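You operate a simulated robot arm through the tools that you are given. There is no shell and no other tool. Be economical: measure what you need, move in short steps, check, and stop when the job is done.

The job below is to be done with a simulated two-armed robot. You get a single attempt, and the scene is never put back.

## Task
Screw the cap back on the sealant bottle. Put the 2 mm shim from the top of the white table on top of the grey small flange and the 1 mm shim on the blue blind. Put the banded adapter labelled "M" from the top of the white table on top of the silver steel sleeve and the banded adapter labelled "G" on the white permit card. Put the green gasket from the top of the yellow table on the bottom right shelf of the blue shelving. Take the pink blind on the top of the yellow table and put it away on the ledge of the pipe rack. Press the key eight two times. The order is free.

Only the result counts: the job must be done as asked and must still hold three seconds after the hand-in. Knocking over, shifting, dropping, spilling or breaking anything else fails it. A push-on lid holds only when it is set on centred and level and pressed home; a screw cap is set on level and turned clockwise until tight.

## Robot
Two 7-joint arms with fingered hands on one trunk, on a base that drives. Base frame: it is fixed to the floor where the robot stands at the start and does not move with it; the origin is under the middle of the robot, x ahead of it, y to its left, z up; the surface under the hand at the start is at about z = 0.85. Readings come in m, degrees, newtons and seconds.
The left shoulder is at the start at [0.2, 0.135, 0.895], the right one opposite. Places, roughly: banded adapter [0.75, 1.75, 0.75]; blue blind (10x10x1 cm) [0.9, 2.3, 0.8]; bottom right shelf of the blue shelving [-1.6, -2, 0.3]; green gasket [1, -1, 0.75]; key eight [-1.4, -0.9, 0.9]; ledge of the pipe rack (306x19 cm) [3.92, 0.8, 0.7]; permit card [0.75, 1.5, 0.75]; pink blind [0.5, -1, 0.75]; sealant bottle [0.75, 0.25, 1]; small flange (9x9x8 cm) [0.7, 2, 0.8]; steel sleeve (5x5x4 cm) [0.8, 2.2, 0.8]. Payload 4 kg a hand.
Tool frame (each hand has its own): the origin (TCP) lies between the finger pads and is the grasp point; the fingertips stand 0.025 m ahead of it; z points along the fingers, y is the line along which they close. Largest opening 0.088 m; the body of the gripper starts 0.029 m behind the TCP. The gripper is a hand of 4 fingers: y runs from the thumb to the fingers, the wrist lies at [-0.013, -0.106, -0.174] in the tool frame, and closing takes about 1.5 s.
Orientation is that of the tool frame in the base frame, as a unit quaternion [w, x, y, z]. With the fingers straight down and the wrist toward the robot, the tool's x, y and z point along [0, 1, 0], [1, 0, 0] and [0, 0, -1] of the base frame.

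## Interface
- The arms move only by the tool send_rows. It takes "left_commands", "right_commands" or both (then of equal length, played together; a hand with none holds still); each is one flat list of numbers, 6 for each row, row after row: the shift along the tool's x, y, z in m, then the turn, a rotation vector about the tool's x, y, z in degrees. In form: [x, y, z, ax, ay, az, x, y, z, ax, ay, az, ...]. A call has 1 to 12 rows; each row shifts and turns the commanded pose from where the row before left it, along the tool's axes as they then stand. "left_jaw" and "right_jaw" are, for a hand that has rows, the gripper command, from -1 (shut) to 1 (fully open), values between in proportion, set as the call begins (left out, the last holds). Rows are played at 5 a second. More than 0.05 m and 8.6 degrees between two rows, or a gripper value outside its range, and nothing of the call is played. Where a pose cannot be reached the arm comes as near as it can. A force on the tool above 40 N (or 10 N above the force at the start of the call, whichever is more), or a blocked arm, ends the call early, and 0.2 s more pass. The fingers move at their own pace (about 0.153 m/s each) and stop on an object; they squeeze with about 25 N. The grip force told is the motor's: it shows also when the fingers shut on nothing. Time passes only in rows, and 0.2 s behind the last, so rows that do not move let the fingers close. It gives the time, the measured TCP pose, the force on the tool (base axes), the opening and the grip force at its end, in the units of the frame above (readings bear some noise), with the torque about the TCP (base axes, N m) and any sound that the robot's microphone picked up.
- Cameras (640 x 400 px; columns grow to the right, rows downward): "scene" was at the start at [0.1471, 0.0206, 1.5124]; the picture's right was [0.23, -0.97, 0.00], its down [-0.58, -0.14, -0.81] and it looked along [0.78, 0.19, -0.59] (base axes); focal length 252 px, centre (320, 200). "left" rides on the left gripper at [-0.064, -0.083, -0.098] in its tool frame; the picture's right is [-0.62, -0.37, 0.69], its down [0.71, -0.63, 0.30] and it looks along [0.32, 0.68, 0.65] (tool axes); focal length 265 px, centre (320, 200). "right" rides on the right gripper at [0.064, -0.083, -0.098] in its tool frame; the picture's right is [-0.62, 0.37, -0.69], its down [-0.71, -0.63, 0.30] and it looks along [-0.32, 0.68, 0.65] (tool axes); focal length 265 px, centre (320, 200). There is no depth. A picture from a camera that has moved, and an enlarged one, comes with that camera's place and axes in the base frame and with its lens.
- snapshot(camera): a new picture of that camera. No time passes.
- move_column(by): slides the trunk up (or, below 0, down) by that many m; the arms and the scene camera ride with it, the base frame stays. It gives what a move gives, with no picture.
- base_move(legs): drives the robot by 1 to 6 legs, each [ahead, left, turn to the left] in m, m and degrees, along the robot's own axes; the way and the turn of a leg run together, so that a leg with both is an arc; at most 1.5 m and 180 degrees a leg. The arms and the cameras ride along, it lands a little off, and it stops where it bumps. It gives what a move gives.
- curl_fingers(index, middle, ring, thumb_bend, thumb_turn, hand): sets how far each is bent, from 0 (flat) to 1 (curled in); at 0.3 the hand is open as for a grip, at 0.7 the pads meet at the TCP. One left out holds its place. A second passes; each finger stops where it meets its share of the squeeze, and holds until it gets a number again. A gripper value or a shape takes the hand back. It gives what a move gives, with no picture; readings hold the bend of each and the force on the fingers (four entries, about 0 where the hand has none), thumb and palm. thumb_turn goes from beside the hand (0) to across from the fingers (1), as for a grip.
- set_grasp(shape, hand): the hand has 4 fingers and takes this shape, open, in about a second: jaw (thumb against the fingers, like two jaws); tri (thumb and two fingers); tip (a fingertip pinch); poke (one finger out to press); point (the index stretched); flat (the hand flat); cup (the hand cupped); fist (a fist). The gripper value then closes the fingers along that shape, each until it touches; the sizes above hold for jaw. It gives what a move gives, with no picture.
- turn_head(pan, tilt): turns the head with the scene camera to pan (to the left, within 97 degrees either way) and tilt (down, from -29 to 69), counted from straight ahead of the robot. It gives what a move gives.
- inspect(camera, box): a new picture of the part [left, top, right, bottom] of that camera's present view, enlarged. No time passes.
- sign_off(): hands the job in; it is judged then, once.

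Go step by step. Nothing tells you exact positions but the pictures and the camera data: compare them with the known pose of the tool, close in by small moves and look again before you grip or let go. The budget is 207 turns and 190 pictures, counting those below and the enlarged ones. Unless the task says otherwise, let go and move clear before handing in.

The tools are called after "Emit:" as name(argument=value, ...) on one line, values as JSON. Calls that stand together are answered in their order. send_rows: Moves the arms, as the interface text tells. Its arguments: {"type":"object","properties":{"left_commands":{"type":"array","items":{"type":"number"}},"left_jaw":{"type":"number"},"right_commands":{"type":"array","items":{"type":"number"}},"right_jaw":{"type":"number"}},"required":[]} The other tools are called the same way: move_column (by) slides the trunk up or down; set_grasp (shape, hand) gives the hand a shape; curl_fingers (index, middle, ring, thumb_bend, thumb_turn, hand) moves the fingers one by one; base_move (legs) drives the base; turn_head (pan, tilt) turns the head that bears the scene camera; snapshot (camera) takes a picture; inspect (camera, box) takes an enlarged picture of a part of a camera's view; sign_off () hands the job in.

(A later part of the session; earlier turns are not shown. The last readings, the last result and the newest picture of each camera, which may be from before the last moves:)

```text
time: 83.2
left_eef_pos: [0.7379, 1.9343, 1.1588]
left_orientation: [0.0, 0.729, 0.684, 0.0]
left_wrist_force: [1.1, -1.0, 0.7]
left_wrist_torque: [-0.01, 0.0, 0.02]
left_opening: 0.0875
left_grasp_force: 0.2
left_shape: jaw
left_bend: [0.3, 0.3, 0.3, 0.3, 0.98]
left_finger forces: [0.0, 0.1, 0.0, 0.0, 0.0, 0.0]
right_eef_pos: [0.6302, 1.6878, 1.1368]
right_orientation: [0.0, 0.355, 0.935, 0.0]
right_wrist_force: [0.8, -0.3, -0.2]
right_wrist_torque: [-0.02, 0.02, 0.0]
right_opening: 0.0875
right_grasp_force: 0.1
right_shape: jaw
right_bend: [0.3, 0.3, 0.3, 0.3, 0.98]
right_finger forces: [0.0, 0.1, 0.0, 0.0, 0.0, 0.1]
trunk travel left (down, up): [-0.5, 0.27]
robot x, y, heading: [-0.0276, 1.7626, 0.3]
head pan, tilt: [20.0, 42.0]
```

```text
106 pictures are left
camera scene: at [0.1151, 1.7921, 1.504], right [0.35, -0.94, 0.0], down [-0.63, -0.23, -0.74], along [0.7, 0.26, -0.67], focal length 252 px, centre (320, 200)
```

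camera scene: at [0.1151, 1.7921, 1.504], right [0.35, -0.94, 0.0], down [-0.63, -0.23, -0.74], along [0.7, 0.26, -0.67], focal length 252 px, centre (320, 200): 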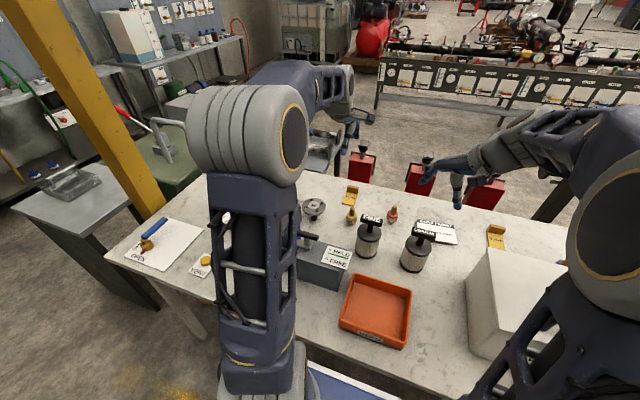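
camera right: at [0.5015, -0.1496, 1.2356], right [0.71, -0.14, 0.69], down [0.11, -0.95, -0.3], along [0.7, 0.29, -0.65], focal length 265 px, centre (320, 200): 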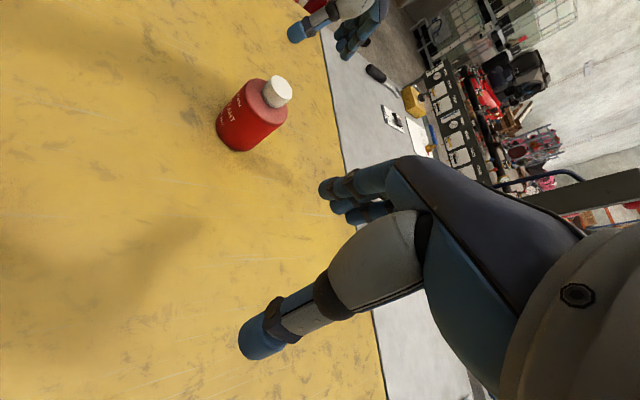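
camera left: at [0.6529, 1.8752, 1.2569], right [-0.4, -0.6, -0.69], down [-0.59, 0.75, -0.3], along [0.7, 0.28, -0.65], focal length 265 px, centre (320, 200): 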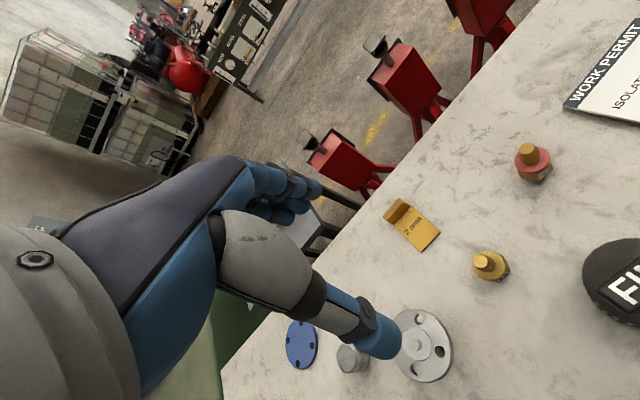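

The left camera shows everything well. I zoom on shim/M and on flange/sleeve/blind.

Emit:
inspect(camera="left", box=[360, 180, 520, 280])

Emit:
inspect(camera="left", box=[280, 290, 460, 400])

```text
4.00 times, centred on (440, 230) of left
camera zoom: at [0.6527, 1.8749, 1.2569], right [-0.41, -0.6, -0.69], down [-0.58, 0.75, -0.3], along [0.7, 0.28, -0.65], focal length 1062 px, centre (-160, 80)
```

zoom: 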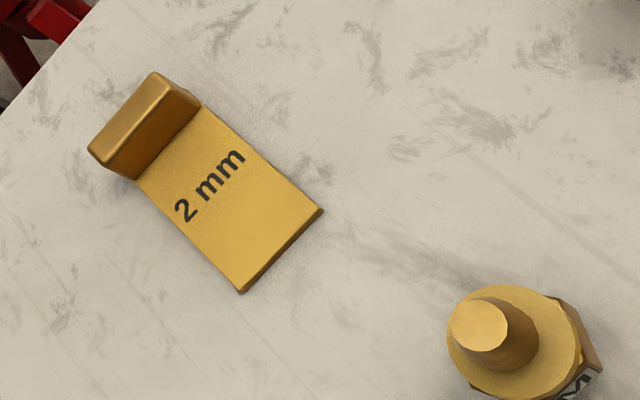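

```text
3.56 times, centred on (370, 345) of left
camera zoom: at [0.6527, 1.8749, 1.2569], right [-0.41, -0.6, -0.69], down [-0.58, 0.75, -0.3], along [0.7, 0.28, -0.65], focal length 944 px, centre (142, -316)
```

zoom: 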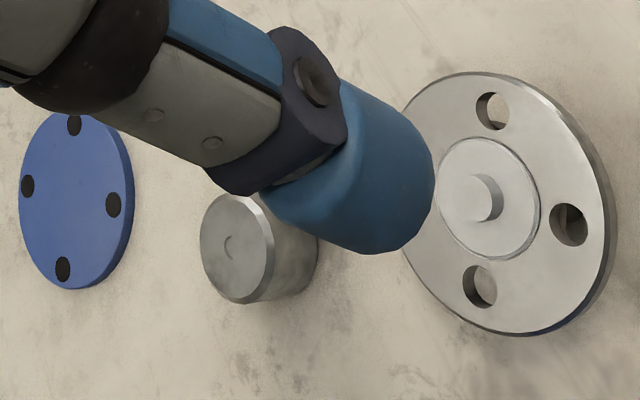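

Emit:
inspect(camera="scene", box=[290, 175, 410, 250])

```text
5.33 times, centred on (350, 212) of scene
camera zoom: at [0.1151, 1.7921, 1.504], right [0.35, -0.94, 0.0], down [-0.63, -0.23, -0.74], along [0.7, 0.26, -0.67], focal length 1343 px, centre (160, 133)
```

zoom: 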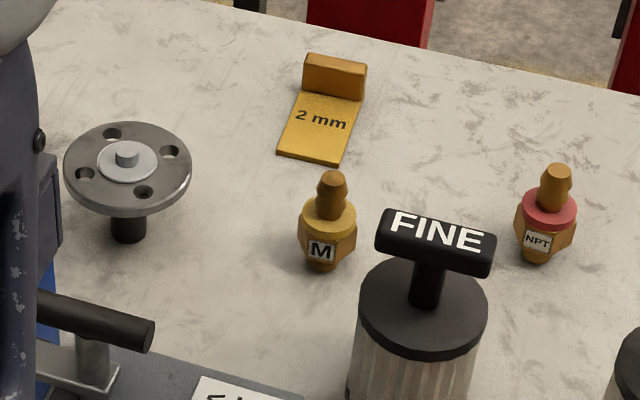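

The flange is a disc on a thin stem with a small raised pin; the shim has an upright tab on its far side at about (0.943, 1.949). I drive 5 cm closer and bring the left hand above the tab.

Emit:
base_move(legs=[[0.05, 0, 0]])

Emit:
send_rows(left_commands=[0.003, 0.035, 0.02, 0, 0, -3.4, 0.003, 0.04, 0.03, 0, 0, 0, 0.003, 0.04, 0.03, 0, 0, 0, 0.003, 0.04, 0.03, 0, 0, 0, 0, 0, 0.04, 0, 0, 0])

Emit:
snapshot(camera="left")

```text
time: 84.2
left_eef_pos: [0.7887, 1.9358, 1.1593]
left_orientation: [0.0, 0.729, 0.684, 0.0]
left_wrist_force: [-0.5, 1.1, -0.4]
left_wrist_torque: [0.02, 0.0, -0.03]
left_opening: 0.0876
left_grasp_force: 0.0
left_shape: jaw
left_bend: [0.3, 0.3, 0.3, 0.3, 0.98]
left_finger forces: [0.0, 0.1, 0.0, 0.0, 0.0, 0.1]
right_eef_pos: [0.681, 1.6874, 1.138]
right_orientation: [-0.001, 0.355, 0.935, 0.0]
right_wrist_force: [0.0, 0.1, 1.1]
right_wrist_torque: [-0.01, -0.02, 0.0]
right_opening: 0.0876
right_grasp_force: 0.1
right_shape: jaw
right_bend: [0.3, 0.3, 0.3, 0.3, 0.98]
right_finger forces: [0.0, 0.1, 0.0, 0.0, 0.0, 0.0]
trunk travel left (down, up): [-0.5, 0.27]
robot x, y, heading: [0.0276, 1.762, 0.4]
head pan, tilt: [20.0, 42.0]
```

```text
time: 85.3
left_eef_pos: [0.9452, 1.9455, 1.0088]
left_orientation: [0.0, 0.708, 0.706, 0.001]
left_wrist_force: [-0.2, 0.1, 0.3]
left_wrist_torque: [0.03, 0.01, 0.0]
left_opening: 0.0876
left_grasp_force: 0.2
left_shape: jaw
left_bend: [0.3, 0.3, 0.3, 0.3, 0.98]
left_finger forces: [0.0, 0.0, 0.1, 0.0, 0.1, 0.0]
right_eef_pos: [0.6801, 1.6873, 1.1374]
right_orientation: [-0.001, 0.356, 0.935, 0.0]
right_wrist_force: [0.7, 0.4, -0.2]
right_wrist_torque: [0.02, -0.02, -0.03]
right_opening: 0.0877
right_grasp_force: 0.2
right_shape: jaw
right_bend: [0.3, 0.3, 0.3, 0.3, 0.98]
right_finger forces: [0.0, 0.0, 0.0, 0.0, 0.0, 0.1]
trunk travel left (down, up): [-0.5, 0.27]
robot x, y, heading: [0.0236, 1.7621, 0.3]
head pan, tilt: [20.0, 42.0]
```

```text
102 pictures are left
camera left: at [0.862, 1.8792, 1.1068], right [-0.37, -0.62, -0.69], down [-0.63, 0.72, -0.3], along [0.69, 0.32, -0.65], focal length 265 px, centre (320, 200)
```

left: 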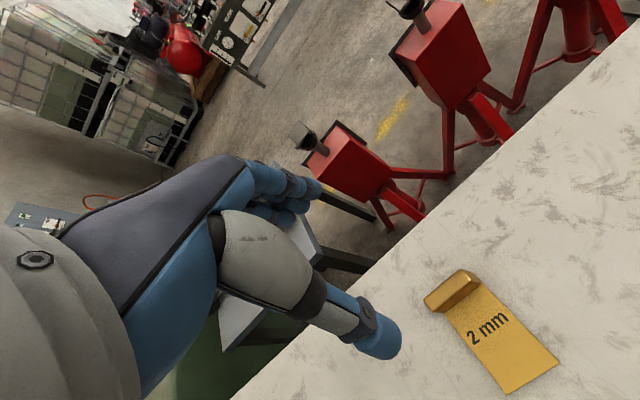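

Tab centre is about (0.938, 1.947). I lower to 2–3 mm above the plate and grip.

Emit:
send_rows(left_commands=[0.001, -0.006, 0.045, 0, 0, 0, 0, -0.001, 0.045, 0, 0, 0, 0, 0, 0.045, 0, 0, 0, 0, 0, 0.035, 0, 0, 0, 0, 0, 0.009, 0, 0, 0])

Emit:
snapshot(camera="left")

```text
time: 86.5
left_eef_pos: [0.9393, 1.9461, 0.8296]
left_orientation: [0.001, 0.708, 0.706, 0.0]
left_wrist_force: [0.6, -0.8, 2.2]
left_wrist_torque: [0.0, 0.02, 0.02]
left_opening: 0.0879
left_grasp_force: 0.0
left_shape: jaw
left_bend: [0.3, 0.3, 0.3, 0.3, 0.98]
left_finger forces: [0.0, 0.0, 0.0, 0.0, 0.3, 0.1]
right_eef_pos: [0.6799, 1.6869, 1.1377]
right_orientation: [0.0, 0.355, 0.935, 0.0]
right_wrist_force: [-0.2, 0.3, 0.1]
right_wrist_torque: [-0.02, -0.02, 0.01]
right_opening: 0.0878
right_grasp_force: 0.0
right_shape: jaw
right_bend: [0.3, 0.3, 0.3, 0.3, 0.98]
right_finger forces: [0.1, 0.0, 0.1, 0.1, 0.0, 0.0]
trunk travel left (down, up): [-0.5, 0.27]
robot x, y, heading: [0.0235, 1.7611, 0.4]
head pan, tilt: [20.0, 42.0]
```

```text
101 pictures are left
camera left: at [0.8554, 1.8807, 0.9271], right [-0.37, -0.62, -0.69], down [-0.63, 0.72, -0.3], along [0.69, 0.32, -0.65], focal length 265 px, centre (320, 200)
```

left: 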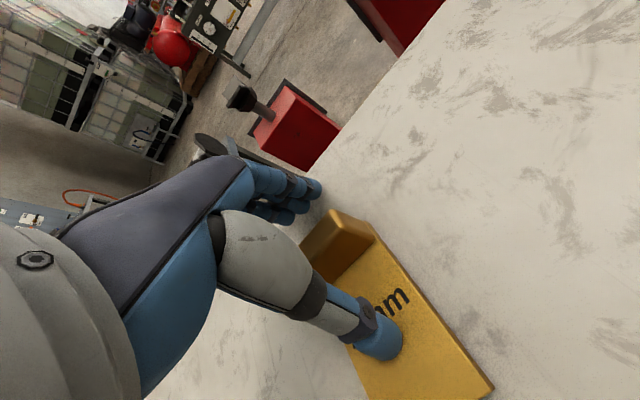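

The thumb barely touches the plate; I raise 3 mm and close.

Emit:
send_rows(left_commands=[0, 0, -0.003, 0, 0, 0])

Emit:
send_rows(left_commands=[0, 0, 0, 0, 0, 0, 0, 0, 0, 0, 0, 0, 0, 0, 0, 0, 0, 0, 0, 0, 0, 0, 0, 0, 0, 0, 0, 0, 0, 0, 0, 0, 0, 0, 0, 0, 0, 0, 0, 0, 0, 0, 0, 0, 0, 0, 0, 0], left_jaw=-1)

Emit:
snapshot(camera="left")

```text
time: 87.0
left_eef_pos: [0.9387, 1.9452, 0.8314]
left_orientation: [0.0, 0.708, 0.706, -0.001]
left_wrist_force: [0.0, -0.4, 0.4]
left_wrist_torque: [-0.01, -0.01, 0.04]
left_opening: 0.0881
left_grasp_force: 0.1
left_shape: jaw
left_bend: [0.3, 0.3, 0.3, 0.3, 0.98]
left_finger forces: [0.0, 0.0, 0.1, 0.1, 0.1, 0.0]
right_eef_pos: [0.6808, 1.6879, 1.1372]
right_orientation: [0.0, 0.355, 0.935, 0.001]
right_wrist_force: [0.6, -0.1, -0.5]
right_wrist_torque: [-0.03, 0.01, 0.01]
right_opening: 0.0877
right_grasp_force: 0.1
right_shape: jaw
right_bend: [0.3, 0.3, 0.3, 0.3, 0.98]
right_finger forces: [0.1, 0.0, 0.0, 0.0, 0.0, 0.0]
trunk travel left (down, up): [-0.5, 0.27]
robot x, y, heading: [0.026, 1.7612, 0.4]
head pan, tilt: [20.0, 42.0]
```

```text
time: 88.8
left_eef_pos: [0.9378, 1.9457, 0.832]
left_orientation: [0.0, 0.708, 0.706, 0.0]
left_wrist_force: [-0.3, 0.6, 0.0]
left_wrist_torque: [0.01, -0.01, 0.01]
left_opening: 0.0105
left_grasp_force: 24.8
left_shape: jaw
left_bend: [0.72, 0.66, 0.68, 0.74, 1.0]
left_finger forces: [13.7, 6.2, 2.7, 0.0, 22.6, 0.0]
right_eef_pos: [0.6799, 1.6878, 1.1388]
right_orientation: [0.0, 0.355, 0.935, 0.001]
right_wrist_force: [-0.3, -0.6, -0.6]
right_wrist_torque: [0.0, -0.02, 0.02]
right_opening: 0.0875
right_grasp_force: 0.1
right_shape: jaw
right_bend: [0.3, 0.3, 0.3, 0.3, 0.98]
right_finger forces: [0.0, 0.0, 0.0, 0.0, 0.0, 0.0]
trunk travel left (down, up): [-0.5, 0.27]
robot x, y, heading: [0.0239, 1.7618, 0.4]
head pan, tilt: [20.0, 42.0]
```

```text
100 pictures are left
camera left: at [0.8551, 1.8806, 0.9301], right [-0.37, -0.62, -0.69], down [-0.63, 0.72, -0.3], along [0.68, 0.32, -0.65], focal length 265 px, centre (320, 200)
```

left: 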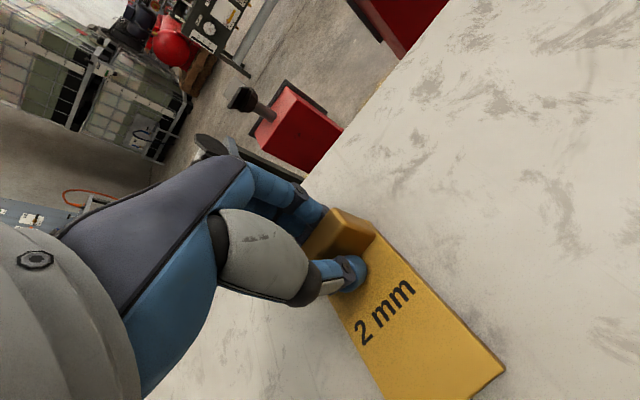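

The 2 mm shim is held by its tab. I lift it and carry it over the flange (centre about (0.734, 2.043), top about 0.87).

Emit:
send_rows(left_commands=[0, 0, -0.04, 0, 0, 0, 0, 0, -0.045, 0, 0, 0, 0, 0, -0.045, 0, 0, 0, 0.0195, -0.0352, 0, 0, 0, 0, 0.0195, -0.0352, 0, 0, 0, 0, 0.0195, -0.0352, 0, 0, 0, 0, 0.0195, -0.0352, 0, 0, 0, 0, 0.0195, -0.0352, 0, 0, 0, 0])

Emit:
snapshot(camera="left")

Emit:
inspect(camera="scene", box=[250, 160, 410, 260])

```text
time: 90.5
left_eef_pos: [0.7595, 2.0433, 0.9618]
left_orientation: [-0.001, 0.709, 0.705, 0.0]
left_wrist_force: [0.2, -0.7, -1.5]
left_wrist_torque: [0.04, -0.05, 0.02]
left_opening: 0.0101
left_grasp_force: 25.1
left_shape: jaw
left_bend: [0.72, 0.67, 0.7, 0.74, 1.0]
left_finger forces: [14.7, 5.6, 2.5, 0.0, 22.9, 0.0]
right_eef_pos: [0.6798, 1.6865, 1.1363]
right_orientation: [0.0, 0.356, 0.935, -0.001]
right_wrist_force: [1.7, 0.2, -0.2]
right_wrist_torque: [0.01, 0.03, 0.0]
right_opening: 0.0876
right_grasp_force: 0.0
right_shape: jaw
right_bend: [0.3, 0.3, 0.3, 0.3, 0.98]
right_finger forces: [0.1, 0.0, 0.0, 0.0, 0.1, 0.0]
trunk travel left (down, up): [-0.5, 0.27]
robot x, y, heading: [0.0264, 1.7599, 0.2]
head pan, tilt: [20.0, 42.0]
```

```text
99 pictures are left
camera left: at [0.6763, 1.9772, 1.0597], right [-0.37, -0.62, -0.69], down [-0.63, 0.72, -0.3], along [0.69, 0.32, -0.65], focal length 265 px, centre (320, 200)
```

left: 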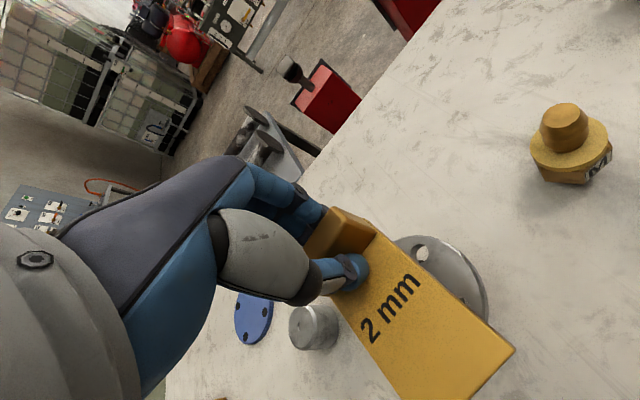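

```text
4.00 times, centred on (330, 210) of scene
camera zoom: at [0.1653, 1.7923, 1.5039], right [0.35, -0.94, 0.0], down [-0.63, -0.23, -0.74], along [0.7, 0.26, -0.67], focal length 1008 px, centre (280, 160)
```

zoom: 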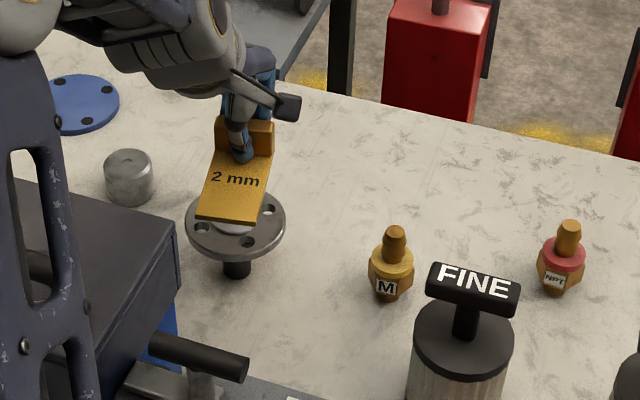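

Plate is nearly over the flange centre; I shift 6 mm in +y and lower.

Emit:
send_rows(left_commands=[0.006, 0.001, 0.015, 0, 0, 0, 0, 0, 0.02, 0, 0, 0, 0, 0, 0.005, 0, 0, 0, 0, 0, 0.003, 0, 0, 0])

Emit:
inspect(camera="scene", box=[265, 180, 365, 242])

```text
time: 91.5
left_eef_pos: [0.7624, 2.0497, 0.9199]
left_orientation: [0.0, 0.708, 0.707, 0.001]
left_wrist_force: [-0.4, 0.3, -1.9]
left_wrist_torque: [-0.01, -0.05, -0.02]
left_opening: 0.0101
left_grasp_force: 25.0
left_shape: jaw
left_bend: [0.72, 0.67, 0.7, 0.74, 1.0]
left_finger forces: [14.6, 5.5, 2.4, 0.0, 22.8, 0.0]
right_eef_pos: [0.6795, 1.6866, 1.1374]
right_orientation: [0.0, 0.355, 0.935, 0.0]
right_wrist_force: [-0.3, -0.4, 0.1]
right_wrist_torque: [-0.01, 0.0, 0.03]
right_opening: 0.0874
right_grasp_force: 0.1
right_shape: jaw
right_bend: [0.3, 0.3, 0.3, 0.3, 0.98]
right_finger forces: [0.0, 0.0, 0.0, 0.1, 0.0, 0.0]
trunk travel left (down, up): [-0.5, 0.27]
robot x, y, heading: [0.0262, 1.7586, 0.4]
head pan, tilt: [20.0, 42.0]
```

```text
6.40 times, centred on (315, 211) of scene
camera zoom: at [0.165, 1.7925, 1.504], right [0.35, -0.94, 0.0], down [-0.63, -0.23, -0.74], along [0.7, 0.26, -0.67], focal length 1612 px, centre (352, 130)
```

zoom: 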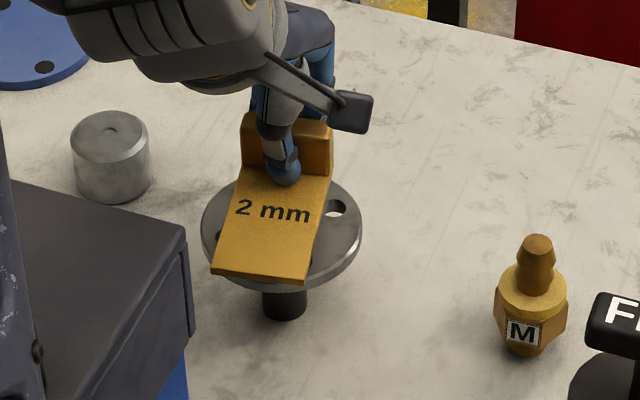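

Slightly too far left now; shift back 4 mm and lower to contact.

Emit:
send_rows(left_commands=[-0.004, 0, 0, 0, 0, 0, 0, 0, 0.003, 0, 0, 0, 0, 0, 0.003, 0, 0, 0, 0, 0, 0.002, 0, 0, 0])

Emit:
inspect(camera="scene", box=[265, 180, 365, 242])

```text
time: 92.5
left_eef_pos: [0.7624, 2.045, 0.9127]
left_orientation: [0.0, 0.708, 0.706, 0.0]
left_wrist_force: [0.2, -0.5, -1.6]
left_wrist_torque: [0.01, -0.03, 0.01]
left_opening: 0.0102
left_grasp_force: 24.6
left_shape: jaw
left_bend: [0.72, 0.67, 0.7, 0.74, 1.0]
left_finger forces: [14.7, 5.5, 2.4, 0.0, 22.7, 0.0]
right_eef_pos: [0.6801, 1.6873, 1.1372]
right_orientation: [0.001, 0.355, 0.935, -0.001]
right_wrist_force: [-0.8, -0.4, 0.5]
right_wrist_torque: [0.0, 0.0, 0.01]
right_opening: 0.0876
right_grasp_force: 0.1
right_shape: jaw
right_bend: [0.3, 0.3, 0.3, 0.3, 0.98]
right_finger forces: [0.0, 0.0, 0.1, 0.0, 0.0, 0.1]
trunk travel left (down, up): [-0.5, 0.27]
robot x, y, heading: [0.0242, 1.7651, 0.3]
head pan, tilt: [20.0, 42.0]
```

```text
6.40 times, centred on (315, 211) of scene
camera zoom: at [0.165, 1.7926, 1.504], right [0.35, -0.94, 0.0], down [-0.63, -0.23, -0.74], along [0.7, 0.26, -0.67], focal length 1612 px, centre (352, 130)
```

zoom: 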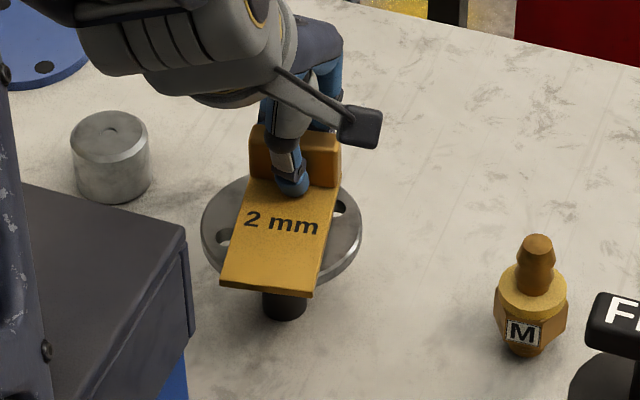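

Centred. No contact yet; I keep lowering in 1.5 mm steps.

Emit:
send_rows(left_commands=[0, 0, 0.0015, 0, 0, 0, 0, 0, 0.0015, 0, 0, 0])

Emit:
send_rows(left_commands=[0, 0, 0.0015, 0, 0, 0, 0, 0, 0.0015, 0, 0, 0])

```text
time: 93.2
left_eef_pos: [0.7629, 2.0467, 0.9091]
left_orientation: [0.0, 0.708, 0.706, 0.0]
left_wrist_force: [0.5, -0.9, -2.0]
left_wrist_torque: [0.01, -0.06, 0.05]
left_opening: 0.0101
left_grasp_force: 24.7
left_shape: jaw
left_bend: [0.72, 0.67, 0.7, 0.74, 1.0]
left_finger forces: [14.7, 5.5, 2.4, 0.0, 22.8, 0.1]
right_eef_pos: [0.6795, 1.6873, 1.1373]
right_orientation: [0.0, 0.355, 0.935, 0.0]
right_wrist_force: [0.0, -0.3, 0.6]
right_wrist_torque: [-0.03, 0.0, 0.02]
right_opening: 0.0875
right_grasp_force: 0.1
right_shape: jaw
right_bend: [0.3, 0.3, 0.3, 0.3, 0.98]
right_finger forces: [0.0, 0.0, 0.0, 0.0, 0.0, 0.0]
trunk travel left (down, up): [-0.5, 0.27]
robot x, y, heading: [0.0281, 1.7624, 0.6]
head pan, tilt: [20.0, 42.0]
```

```text
time: 93.8
left_eef_pos: [0.7615, 2.0469, 0.9063]
left_orientation: [-0.001, 0.708, 0.706, 0.001]
left_wrist_force: [0.0, -0.8, -2.4]
left_wrist_torque: [0.03, -0.05, -0.03]
left_opening: 0.0102
left_grasp_force: 25.2
left_shape: jaw
left_bend: [0.72, 0.67, 0.7, 0.74, 1.0]
left_finger forces: [14.8, 5.4, 2.3, 0.0, 22.8, 0.0]
right_eef_pos: [0.6799, 1.6872, 1.1374]
right_orientation: [0.0, 0.355, 0.935, 0.0]
right_wrist_force: [-0.3, -0.8, 0.8]
right_wrist_torque: [-0.02, 0.0, 0.0]
right_opening: 0.0878
right_grasp_force: 0.0
right_shape: jaw
right_bend: [0.3, 0.3, 0.3, 0.3, 0.98]
right_finger forces: [0.1, 0.1, 0.0, 0.0, 0.1, 0.0]
trunk travel left (down, up): [-0.5, 0.27]
robot x, y, heading: [0.0268, 1.7593, 0.5]
head pan, tilt: [20.0, 42.0]
```

Emit:
send_rows(left_commands=[0, 0, 0.0015, 0, 0, 0, 0, 0, 0.0015, 0, 0, 0])

Emit:
inspect(camera="scene", box=[265, 180, 365, 242])

```text
time: 94.3
left_eef_pos: [0.7611, 2.0468, 0.9035]
left_orientation: [0.001, 0.708, 0.706, -0.001]
left_wrist_force: [-0.5, 0.3, -2.1]
left_wrist_torque: [-0.01, -0.01, 0.02]
left_opening: 0.0101
left_grasp_force: 25.2
left_shape: jaw
left_bend: [0.72, 0.67, 0.7, 0.74, 1.0]
left_finger forces: [14.9, 5.6, 2.4, 0.0, 22.8, 0.0]
right_eef_pos: [0.6803, 1.689, 1.1378]
right_orientation: [0.0, 0.355, 0.935, 0.0]
right_wrist_force: [0.2, -0.2, 0.5]
right_wrist_torque: [0.01, -0.03, -0.02]
right_opening: 0.0875
right_grasp_force: 0.1
right_shape: jaw
right_bend: [0.3, 0.3, 0.3, 0.3, 0.98]
right_finger forces: [0.0, 0.1, 0.0, 0.1, 0.0, 0.0]
trunk travel left (down, up): [-0.5, 0.27]
robot x, y, heading: [0.025, 1.7617, 0.5]
head pan, tilt: [20.0, 42.0]
```

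```text
6.40 times, centred on (315, 211) of scene
camera zoom: at [0.165, 1.7925, 1.504], right [0.35, -0.94, 0.0], down [-0.63, -0.23, -0.74], along [0.7, 0.26, -0.67], focal length 1612 px, centre (352, 130)
```

zoom: 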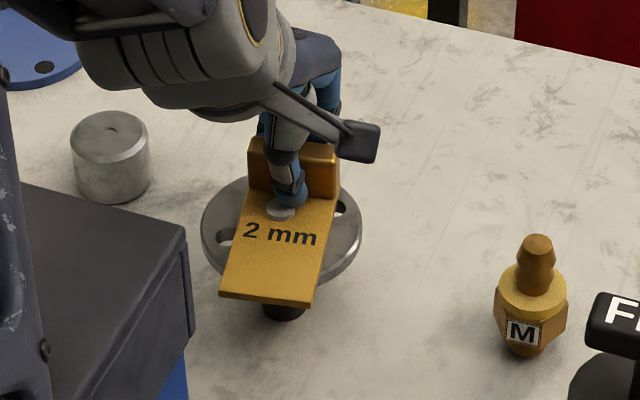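

The pin passes through the plate visually without contact, so the flange's real surface is lower. I keep lowering.

Emit:
send_rows(left_commands=[0, 0, 0.0015, 0, 0, 0, 0, 0, 0.0015, 0, 0, 0])

Emit:
send_rows(left_commands=[0, 0, 0.0015, 0, 0, 0, 0, 0, 0.0015, 0, 0, 0])

Emit:
inspect(camera="scene", box=[265, 180, 365, 242])

```text
time: 95.0
left_eef_pos: [0.762, 2.0469, 0.9014]
left_orientation: [0.001, 0.708, 0.706, 0.002]
left_wrist_force: [-3.2, 0.1, 11.4]
left_wrist_torque: [-0.02, 0.19, -0.03]
left_opening: 0.0103
left_grasp_force: 25.2
left_shape: jaw
left_bend: [0.72, 0.67, 0.7, 0.75, 1.0]
left_finger forces: [15.1, 5.8, 2.7, 0.0, 31.4, 0.0]
right_eef_pos: [0.6799, 1.688, 1.1385]
right_orientation: [0.0, 0.355, 0.935, 0.001]
right_wrist_force: [0.8, 1.5, 0.0]
right_wrist_torque: [-0.01, 0.04, 0.02]
right_opening: 0.0878
right_grasp_force: 0.2
right_shape: jaw
right_bend: [0.3, 0.3, 0.3, 0.3, 0.98]
right_finger forces: [0.0, 0.1, 0.0, 0.0, 0.1, 0.0]
trunk travel left (down, up): [-0.5, 0.27]
robot x, y, heading: [0.024, 1.7637, 0.5]
head pan, tilt: [20.0, 42.0]
```

```text
time: 95.5
left_eef_pos: [0.7646, 2.0458, 0.9013]
left_orientation: [0.002, 0.708, 0.706, 0.005]
left_wrist_force: [-3.1, 0.2, 40.0]
left_wrist_torque: [-0.17, 0.6, -0.15]
left_opening: 0.0118
left_grasp_force: 25.2
left_shape: jaw
left_bend: [0.71, 0.67, 0.7, 0.77, 1.0]
left_finger forces: [17.0, 7.4, 3.5, 0.1, 60.5, 0.0]
right_eef_pos: [0.6807, 1.6879, 1.1381]
right_orientation: [0.0, 0.355, 0.935, 0.001]
right_wrist_force: [0.5, 0.1, -0.6]
right_wrist_torque: [-0.03, 0.0, -0.01]
right_opening: 0.0874
right_grasp_force: 0.0
right_shape: jaw
right_bend: [0.3, 0.3, 0.3, 0.3, 0.98]
right_finger forces: [0.1, 0.0, 0.0, 0.0, 0.1, 0.0]
trunk travel left (down, up): [-0.5, 0.27]
robot x, y, heading: [0.0224, 1.7667, 0.6]
head pan, tilt: [20.0, 42.0]
```

```text
6.40 times, centred on (315, 211) of scene
camera zoom: at [0.1638, 1.7921, 1.5047], right [0.35, -0.94, 0.0], down [-0.63, -0.23, -0.74], along [0.7, 0.26, -0.67], focal length 1612 px, centre (352, 130)
```

zoom: 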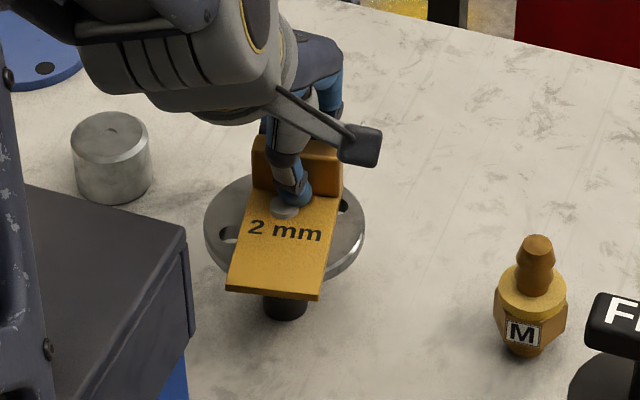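

Firm contact. I back off 2.5 mm of command, release, and lift away carefully.

Emit:
send_rows(left_commands=[0, 0, -0.0025, 0, 0, 0])

Emit:
send_rows(left_commands=[0, 0, 0, 0, 0, 0, 0, 0, 0, 0, 0, 0, 0, 0, 0, 0, 0, 0, 0, 0, 0, 0, 0, 0, 0, 0, 0, 0, 0, 0, 0, 0, -0.02, 0, 0, 0, 0, 0, -0.04, 0, 0, 0, 0, 0, -0.04, 0, 0, 0], left_jaw=1)

Emit:
snapshot(camera="left")

Emit:
inspect(camera="scene", box=[265, 180, 365, 242])

```text
time: 96.0
left_eef_pos: [0.763, 2.0469, 0.9018]
left_orientation: [0.0, 0.709, 0.706, 0.001]
left_wrist_force: [-1.8, 0.9, 32.9]
left_wrist_torque: [-0.11, 0.3, -0.07]
left_opening: 0.0122
left_grasp_force: 24.9
left_shape: jaw
left_bend: [0.71, 0.67, 0.7, 0.77, 1.0]
left_finger forces: [17.7, 7.5, 3.1, 0.0, 53.9, 0.0]
right_eef_pos: [0.6792, 1.687, 1.1373]
right_orientation: [0.0, 0.355, 0.935, 0.0]
right_wrist_force: [0.1, 0.2, -0.2]
right_wrist_torque: [0.01, 0.01, -0.01]
right_opening: 0.0878
right_grasp_force: 0.1
right_shape: jaw
right_bend: [0.3, 0.3, 0.3, 0.3, 0.98]
right_finger forces: [0.1, 0.1, 0.0, 0.0, 0.1, 0.0]
trunk travel left (down, up): [-0.5, 0.27]
robot x, y, heading: [0.0238, 1.7667, 0.4]
head pan, tilt: [20.0, 42.0]
```

```text
time: 97.8
left_eef_pos: [0.7615, 2.0456, 0.998]
left_orientation: [0.0, 0.709, 0.706, 0.0]
left_wrist_force: [0.6, 0.7, 0.4]
left_wrist_torque: [-0.01, 0.01, 0.02]
left_opening: 0.0878
left_grasp_force: 0.0
left_shape: jaw
left_bend: [0.3, 0.3, 0.3, 0.3, 0.97]
left_finger forces: [0.0, 0.0, 0.0, 0.0, 0.1, 0.0]
right_eef_pos: [0.6806, 1.6875, 1.1374]
right_orientation: [-0.001, 0.355, 0.935, 0.0]
right_wrist_force: [0.1, -0.5, 0.4]
right_wrist_torque: [0.01, 0.01, -0.06]
right_opening: 0.0872
right_grasp_force: 0.0
right_shape: jaw
right_bend: [0.3, 0.3, 0.3, 0.3, 0.98]
right_finger forces: [0.1, 0.1, 0.0, 0.1, 0.0, 0.0]
trunk travel left (down, up): [-0.5, 0.27]
robot x, y, heading: [0.0231, 1.7644, 0.2]
head pan, tilt: [20.0, 42.0]
```

```text
93 pictures are left
camera left: at [0.6786, 1.9799, 1.0962], right [-0.37, -0.62, -0.69], down [-0.63, 0.72, -0.3], along [0.68, 0.32, -0.66], focal length 265 px, centre (320, 200)
```

left: 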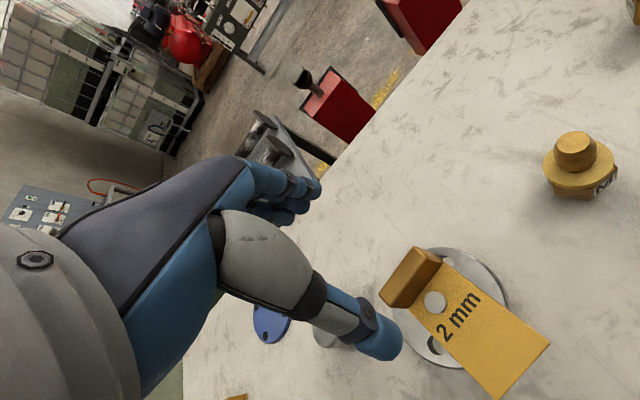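

```text
6.40 times, centred on (315, 211) of scene
camera zoom: at [0.1651, 1.7926, 1.5039], right [0.35, -0.94, 0.0], down [-0.63, -0.23, -0.74], along [0.7, 0.26, -0.67], focal length 1612 px, centre (352, 130)
```

zoom: 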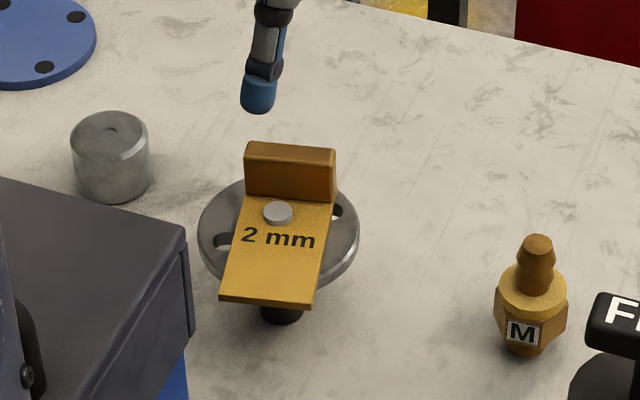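

The 2 mm shim rests on the flange. Next, adapter M at about (0.760, 1.910), to go on the sleeve at about (0.805, 2.19). I yaw the hand 20° to keep clear of the FINE filter and hover above M.

Emit:
send_rows(left_commands=[0, 0, -0.01, 0, 0, 7, 0, 0, 0, 0, 0, 7, 0, 0, 0, 0, 0, 6, -0.0427, 0.015, 0, 0, 0, 0, -0.0427, 0.015, 0, 0, 0, 0, -0.0427, 0.015, 0, 0, 0, 0])

Emit:
snapshot(camera="left")

Emit:
inspect(camera="scene", box=[290, 170, 410, 245])

```text
time: 99.2
left_eef_pos: [0.7613, 1.9083, 1.0112]
left_orientation: [0.0, 0.82, 0.573, 0.0]
left_wrist_force: [0.3, 1.1, 0.2]
left_wrist_torque: [0.0, 0.03, -0.01]
left_opening: 0.0879
left_grasp_force: 0.0
left_shape: jaw
left_bend: [0.3, 0.3, 0.3, 0.3, 0.97]
left_finger forces: [0.0, 0.0, 0.0, 0.0, 0.1, 0.0]
right_eef_pos: [0.679, 1.6876, 1.1374]
right_orientation: [0.0, 0.354, 0.935, 0.001]
right_wrist_force: [-0.5, 1.0, -0.2]
right_wrist_torque: [-0.01, -0.03, 0.01]
right_opening: 0.0876
right_grasp_force: 0.1
right_shape: jaw
right_bend: [0.3, 0.3, 0.3, 0.3, 0.98]
right_finger forces: [0.0, 0.0, 0.0, 0.0, 0.1, 0.0]
trunk travel left (down, up): [-0.5, 0.27]
robot x, y, heading: [0.0262, 1.7632, 0.3]
head pan, tilt: [20.0, 42.0]
```

```text
91 pictures are left
camera left: at [0.6613, 1.8753, 1.1089], right [-0.56, -0.46, -0.69], down [-0.35, 0.89, -0.3], along [0.75, 0.07, -0.65], focal length 265 px, centre (320, 200)
```

left: 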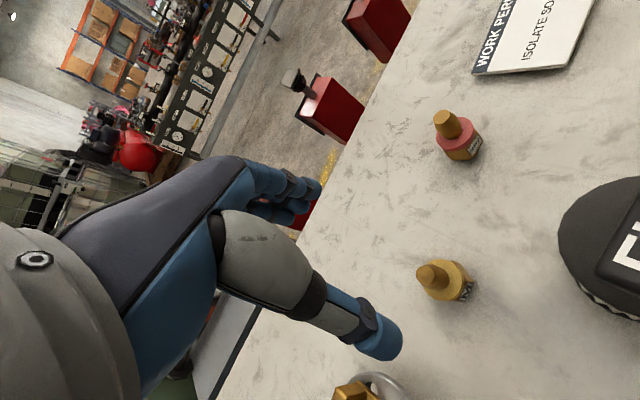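

```text
5.33 times, centred on (350, 208) of scene
camera zoom: at [0.1649, 1.7931, 1.504], right [0.35, -0.94, 0.0], down [-0.63, -0.23, -0.74], along [0.7, 0.26, -0.67], focal length 1343 px, centre (160, 160)
```

zoom: 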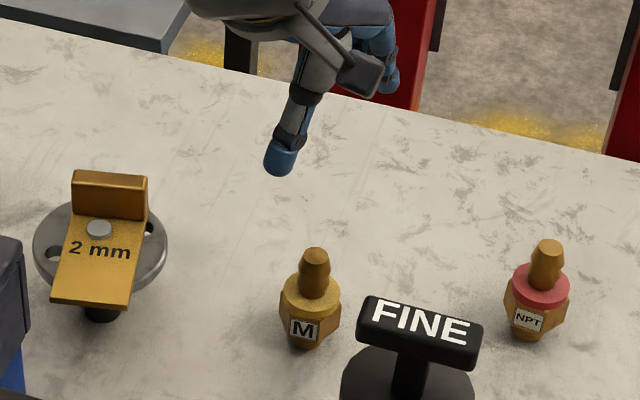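

M is directly below at (0.760, 1.907). I descend to grip its hex body.

Emit:
send_rows(left_commands=[0, -0.001, 0.044, 0, 0, 0, 0, 0, 0.044, 0, 0, 0, 0, 0, 0.044, 0, 0, 0, 0, 0, 0.04, 0, 0, 0])

Emit:
snapshot(camera="left")

```text
time: 100.2
left_eef_pos: [0.7595, 1.91, 0.8378]
left_orientation: [-0.001, 0.82, 0.572, 0.0]
left_wrist_force: [0.3, -0.5, 0.4]
left_wrist_torque: [0.0, -0.01, -0.01]
left_opening: 0.0878
left_grasp_force: 0.0
left_shape: jaw
left_bend: [0.3, 0.3, 0.3, 0.3, 0.97]
left_finger forces: [0.0, 0.1, 0.0, 0.0, 0.0, 0.0]
right_eef_pos: [0.6793, 1.6882, 1.1379]
right_orientation: [0.0, 0.354, 0.935, 0.0]
right_wrist_force: [1.0, -0.3, -0.6]
right_wrist_torque: [0.0, 0.0, -0.03]
right_opening: 0.0876
right_grasp_force: 0.0
right_shape: jaw
right_bend: [0.3, 0.3, 0.3, 0.3, 0.98]
right_finger forces: [0.0, 0.0, 0.1, 0.1, 0.0, 0.0]
trunk travel left (down, up): [-0.5, 0.27]
robot x, y, heading: [0.0238, 1.7603, 0.4]
head pan, tilt: [20.0, 42.0]
```

```text
89 pictures are left
camera left: at [0.6601, 1.8769, 0.9354], right [-0.56, -0.45, -0.69], down [-0.34, 0.89, -0.3], along [0.75, 0.07, -0.65], focal length 265 px, centre (320, 200)
```

left: 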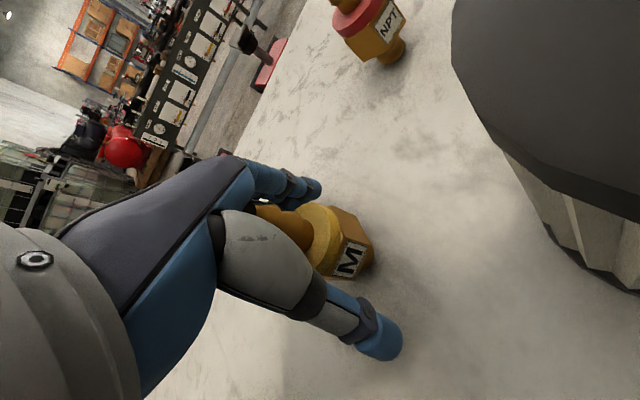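

M stands between thumb and fingers. I close the hand and lift.

Emit:
send_rows(left_commands=[0, 0, 0, 0, 0, 0, 0, 0, 0, 0, 0, 0, 0, 0, 0, 0, 0, 0, 0, 0, 0, 0, 0, 0, 0, 0, 0, 0, 0, 0, 0, 0, 0, 0, 0, 0, 0, 0, 0, 0, 0, 0], left_jaw=-1)

Emit:
send_rows(left_commands=[0, 0, -0.03, 0, 0, 0, 0, 0, -0.045, 0, 0, 0, 0, 0, -0.045, 0, 0, 0, 0, 0, -0.045, 0, 0, 0])

Emit:
snapshot(camera="left")

```text
time: 101.8
left_eef_pos: [0.7599, 1.9108, 0.838]
left_orientation: [0.0, 0.82, 0.572, 0.001]
left_wrist_force: [-0.3, 0.6, 0.2]
left_wrist_torque: [0.06, 0.02, 0.03]
left_opening: 0.0321
left_grasp_force: 25.3
left_shape: jaw
left_bend: [0.74, 0.54, 0.57, 0.73, 1.0]
left_finger forces: [12.4, 7.9, 0.1, 0.1, 20.4, 0.1]
right_eef_pos: [0.6796, 1.6884, 1.1383]
right_orientation: [0.0, 0.355, 0.935, -0.001]
right_wrist_force: [0.9, 0.8, 0.5]
right_wrist_torque: [0.02, 0.02, 0.01]
right_opening: 0.0876
right_grasp_force: 0.2
right_shape: jaw
right_bend: [0.3, 0.3, 0.3, 0.3, 0.98]
right_finger forces: [0.0, 0.0, 0.1, 0.0, 0.1, 0.0]
trunk travel left (down, up): [-0.5, 0.27]
robot x, y, heading: [0.0243, 1.7632, 0.3]
head pan, tilt: [20.0, 42.0]
```

```text
time: 102.8
left_eef_pos: [0.76, 1.9107, 1.0031]
left_orientation: [0.0, 0.82, 0.572, 0.0]
left_wrist_force: [0.1, 1.1, -2.0]
left_wrist_torque: [-0.01, 0.02, -0.03]
left_opening: 0.0322
left_grasp_force: 25.9
left_shape: jaw
left_bend: [0.74, 0.54, 0.57, 0.73, 1.0]
left_finger forces: [12.3, 7.9, 0.0, 0.0, 20.2, 0.1]
right_eef_pos: [0.681, 1.6879, 1.136]
right_orientation: [0.0, 0.355, 0.935, -0.001]
right_wrist_force: [-0.3, -0.1, -0.3]
right_wrist_torque: [-0.02, 0.01, 0.02]
right_opening: 0.0878
right_grasp_force: 0.0
right_shape: jaw
right_bend: [0.3, 0.3, 0.3, 0.3, 0.98]
right_finger forces: [0.0, 0.1, 0.1, 0.1, 0.0, 0.0]
trunk travel left (down, up): [-0.5, 0.27]
robot x, y, heading: [0.023, 1.7642, 0.1]
head pan, tilt: [20.0, 42.0]
```

```text
88 pictures are left
camera left: at [0.6602, 1.8776, 1.1005], right [-0.56, -0.46, -0.69], down [-0.35, 0.89, -0.3], along [0.75, 0.07, -0.65], focal length 265 px, centre (320, 200)
```

left: 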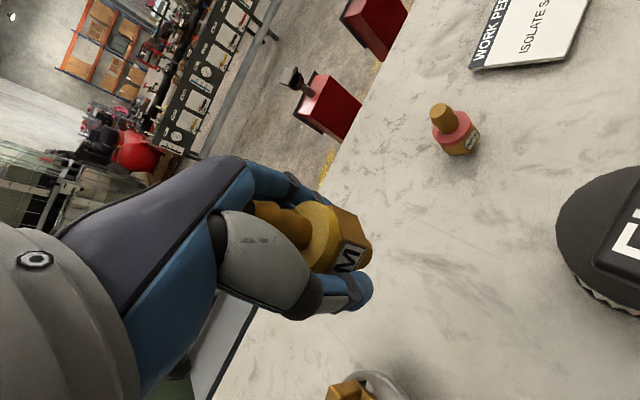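

M is held. I carry it over to the sleeve at z ≈ 1.0.

Emit:
send_rows(left_commands=[0.0464, -0.009, -0.005, 0, 0, 0, 0.0464, -0.009, 0, 0, 0, 0, 0.0464, -0.009, 0, 0, 0, 0, 0.0464, -0.009, 0, 0, 0, 0, 0.0464, -0.009, 0, 0, 0, 0, 0.0464, -0.009, 0, 0, 0, 0])

Emit:
snapshot(camera="left")

Emit:
inspect(camera="scene", box=[240, 150, 380, 240])

```text
time: 104.2
left_eef_pos: [0.8065, 2.1909, 1.0085]
left_orientation: [0.0, 0.82, 0.572, 0.0]
left_wrist_force: [-0.2, -1.0, -0.9]
left_wrist_torque: [-0.01, 0.02, 0.0]
left_opening: 0.0319
left_grasp_force: 24.8
left_shape: jaw
left_bend: [0.74, 0.54, 0.57, 0.73, 1.0]
left_finger forces: [12.4, 8.1, 0.0, 0.0, 20.4, 0.0]
right_eef_pos: [0.6797, 1.6872, 1.138]
right_orientation: [0.0, 0.355, 0.935, 0.0]
right_wrist_force: [0.9, 0.1, 0.2]
right_wrist_torque: [0.0, 0.01, 0.01]
right_opening: 0.0876
right_grasp_force: 0.0
right_shape: jaw
right_bend: [0.3, 0.3, 0.3, 0.3, 0.98]
right_finger forces: [0.1, 0.0, 0.0, 0.0, 0.0, 0.1]
trunk travel left (down, up): [-0.5, 0.27]
robot x, y, heading: [0.0219, 1.7648, 0.5]
head pan, tilt: [20.0, 42.0]
```

```text
87 pictures are left
camera left: at [0.7069, 2.1576, 1.1058], right [-0.56, -0.45, -0.69], down [-0.34, 0.89, -0.3], along [0.75, 0.07, -0.65], focal length 265 px, centre (320, 200)
```

left: 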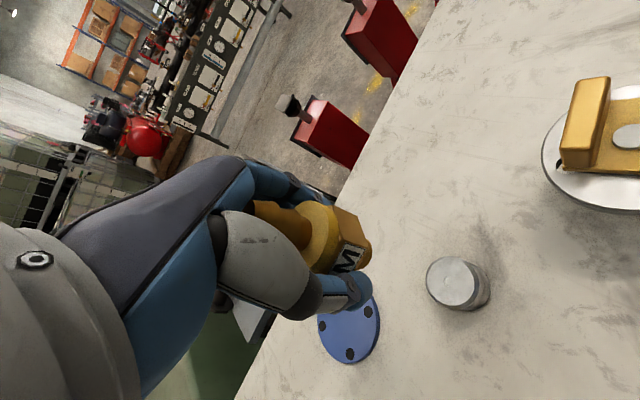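

```text
4.44 times, centred on (310, 195) of scene
camera zoom: at [0.1649, 1.7922, 1.504], right [0.35, -0.94, 0.0], down [-0.63, -0.23, -0.74], along [0.7, 0.26, -0.67], focal length 1120 px, centre (364, 222)
```

zoom: 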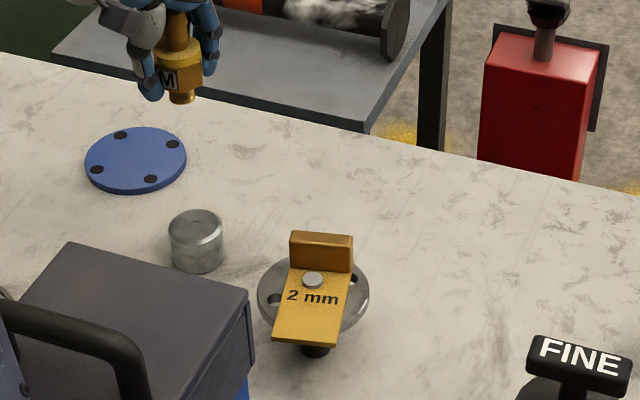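

Relative to the sleeve I should shift about 6 mm toward −x. Then lower to just above it.

Emit:
send_rows(left_commands=[-0.002, -0.0056, 0.04, 0, 0, 0, 0, 0, 0.04, 0, 0, 0, 0, 0, 0.033, 0, 0, 0])

Emit:
inspect(camera="left", box=[260, 170, 460, 295])

Emit:
inspect(camera="scene", box=[250, 170, 330, 220])

```text
time: 105.0
left_eef_pos: [0.8002, 2.1894, 0.8947]
left_orientation: [0.0, 0.82, 0.572, 0.0]
left_wrist_force: [-0.6, 0.0, -2.3]
left_wrist_torque: [0.06, -0.03, 0.05]
left_opening: 0.0318
left_grasp_force: 24.9
left_shape: jaw
left_bend: [0.74, 0.54, 0.57, 0.73, 1.0]
left_finger forces: [12.3, 8.0, 0.1, 0.0, 20.3, 0.1]
right_eef_pos: [0.6797, 1.6878, 1.1374]
right_orientation: [0.0, 0.355, 0.935, 0.0]
right_wrist_force: [0.4, -1.0, 0.2]
right_wrist_torque: [-0.01, 0.0, 0.03]
right_opening: 0.0874
right_grasp_force: 0.1
right_shape: jaw
right_bend: [0.3, 0.3, 0.3, 0.3, 0.98]
right_finger forces: [0.0, 0.0, 0.1, 0.0, 0.0, 0.1]
trunk travel left (down, up): [-0.5, 0.27]
robot x, y, heading: [0.0277, 1.7613, 0.4]
head pan, tilt: [20.0, 42.0]
```

```text
3.20 times, centred on (360, 232) of left
camera zoom: at [0.7003, 2.1569, 0.9924], right [-0.56, -0.45, -0.69], down [-0.34, 0.89, -0.3], along [0.75, 0.07, -0.65], focal length 849 px, centre (192, 96)
```

zoom: 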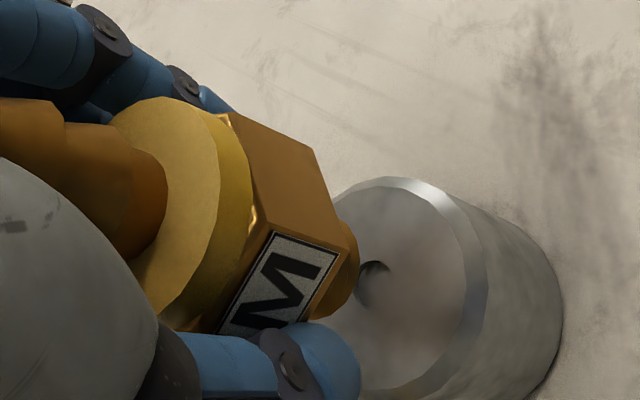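

```text
8.00 times, centred on (290, 195) of scene
camera zoom: at [0.1649, 1.7925, 1.504], right [0.35, -0.94, 0.0], down [-0.63, -0.23, -0.74], along [0.7, 0.26, -0.67], focal length 2015 px, centre (560, 240)
```

zoom: 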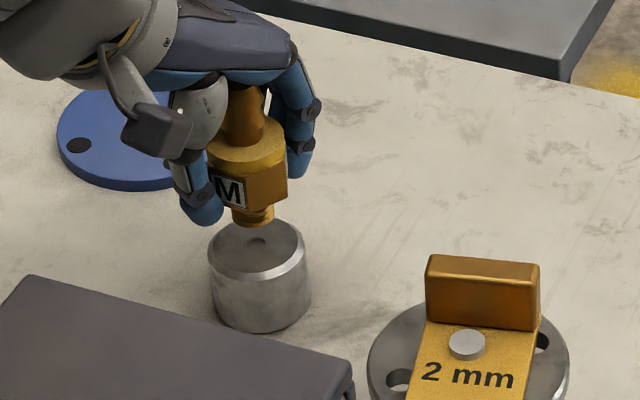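

M's foot is about 2 mm left of the sleeve axis; nudge and lower to contact.

Emit:
send_rows(left_commands=[-0.002, 0, 0.008, 0, 0, 0, 0, 0, 0.004, 0, 0, 0, 0, 0, 0.002, 0, 0, 0])

Emit:
send_rows(left_commands=[0, 0, 0.0015, 0, 0, 0, 0, 0, 0.001, 0, 0, 0])

Emit:
inspect(camera="scene", box=[250, 170, 330, 220])

```text
time: 105.8
left_eef_pos: [0.7993, 2.1887, 0.8807]
left_orientation: [0.0, 0.82, 0.572, 0.0]
left_wrist_force: [-0.6, 0.2, -2.1]
left_wrist_torque: [0.05, 0.0, 0.01]
left_opening: 0.0319
left_grasp_force: 25.2
left_shape: jaw
left_bend: [0.74, 0.54, 0.57, 0.73, 1.0]
left_finger forces: [12.3, 8.0, 0.0, 0.0, 20.3, 0.0]
right_eef_pos: [0.6795, 1.6883, 1.1365]
right_orientation: [0.0, 0.355, 0.935, 0.0]
right_wrist_force: [-0.1, -0.4, -0.3]
right_wrist_torque: [0.03, -0.05, 0.0]
right_opening: 0.0876
right_grasp_force: 0.0
right_shape: jaw
right_bend: [0.3, 0.3, 0.3, 0.3, 0.98]
right_finger forces: [0.0, 0.0, 0.0, 0.0, 0.0, 0.0]
trunk travel left (down, up): [-0.5, 0.27]
robot x, y, heading: [0.0224, 1.7631, 0.5]
head pan, tilt: [20.0, 42.0]
```

```text
time: 106.3
left_eef_pos: [0.7983, 2.1903, 0.8787]
left_orientation: [0.0, 0.82, 0.572, 0.0]
left_wrist_force: [0.2, 0.5, -2.6]
left_wrist_torque: [0.03, -0.02, -0.02]
left_opening: 0.0321
left_grasp_force: 25.0
left_shape: jaw
left_bend: [0.74, 0.54, 0.57, 0.73, 1.0]
left_finger forces: [12.4, 8.0, 0.0, 0.1, 20.4, 0.0]
right_eef_pos: [0.6807, 1.6878, 1.1364]
right_orientation: [0.0, 0.355, 0.935, 0.0]
right_wrist_force: [-0.2, 0.2, -0.2]
right_wrist_torque: [-0.03, -0.03, 0.01]
right_opening: 0.0876
right_grasp_force: 0.1
right_shape: jaw
right_bend: [0.3, 0.3, 0.3, 0.3, 0.98]
right_finger forces: [0.1, 0.0, 0.0, 0.0, 0.1, 0.1]
trunk travel left (down, up): [-0.5, 0.27]
robot x, y, heading: [0.0227, 1.7582, 0.1]
head pan, tilt: [20.0, 42.0]
```

```text
8.00 times, centred on (290, 195) of scene
camera zoom: at [0.165, 1.7926, 1.504], right [0.35, -0.94, 0.0], down [-0.63, -0.23, -0.74], along [0.7, 0.26, -0.67], focal length 2015 px, centre (560, 240)
```

zoom: 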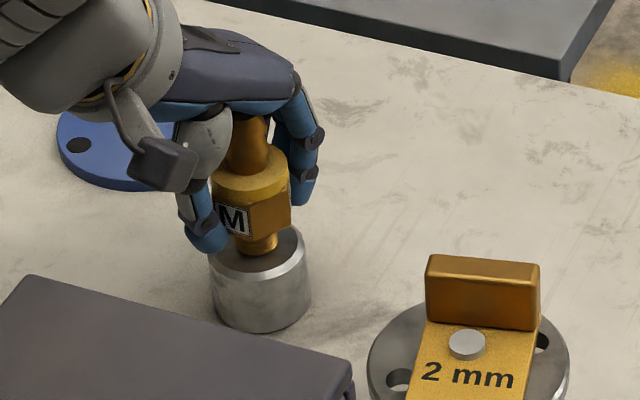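

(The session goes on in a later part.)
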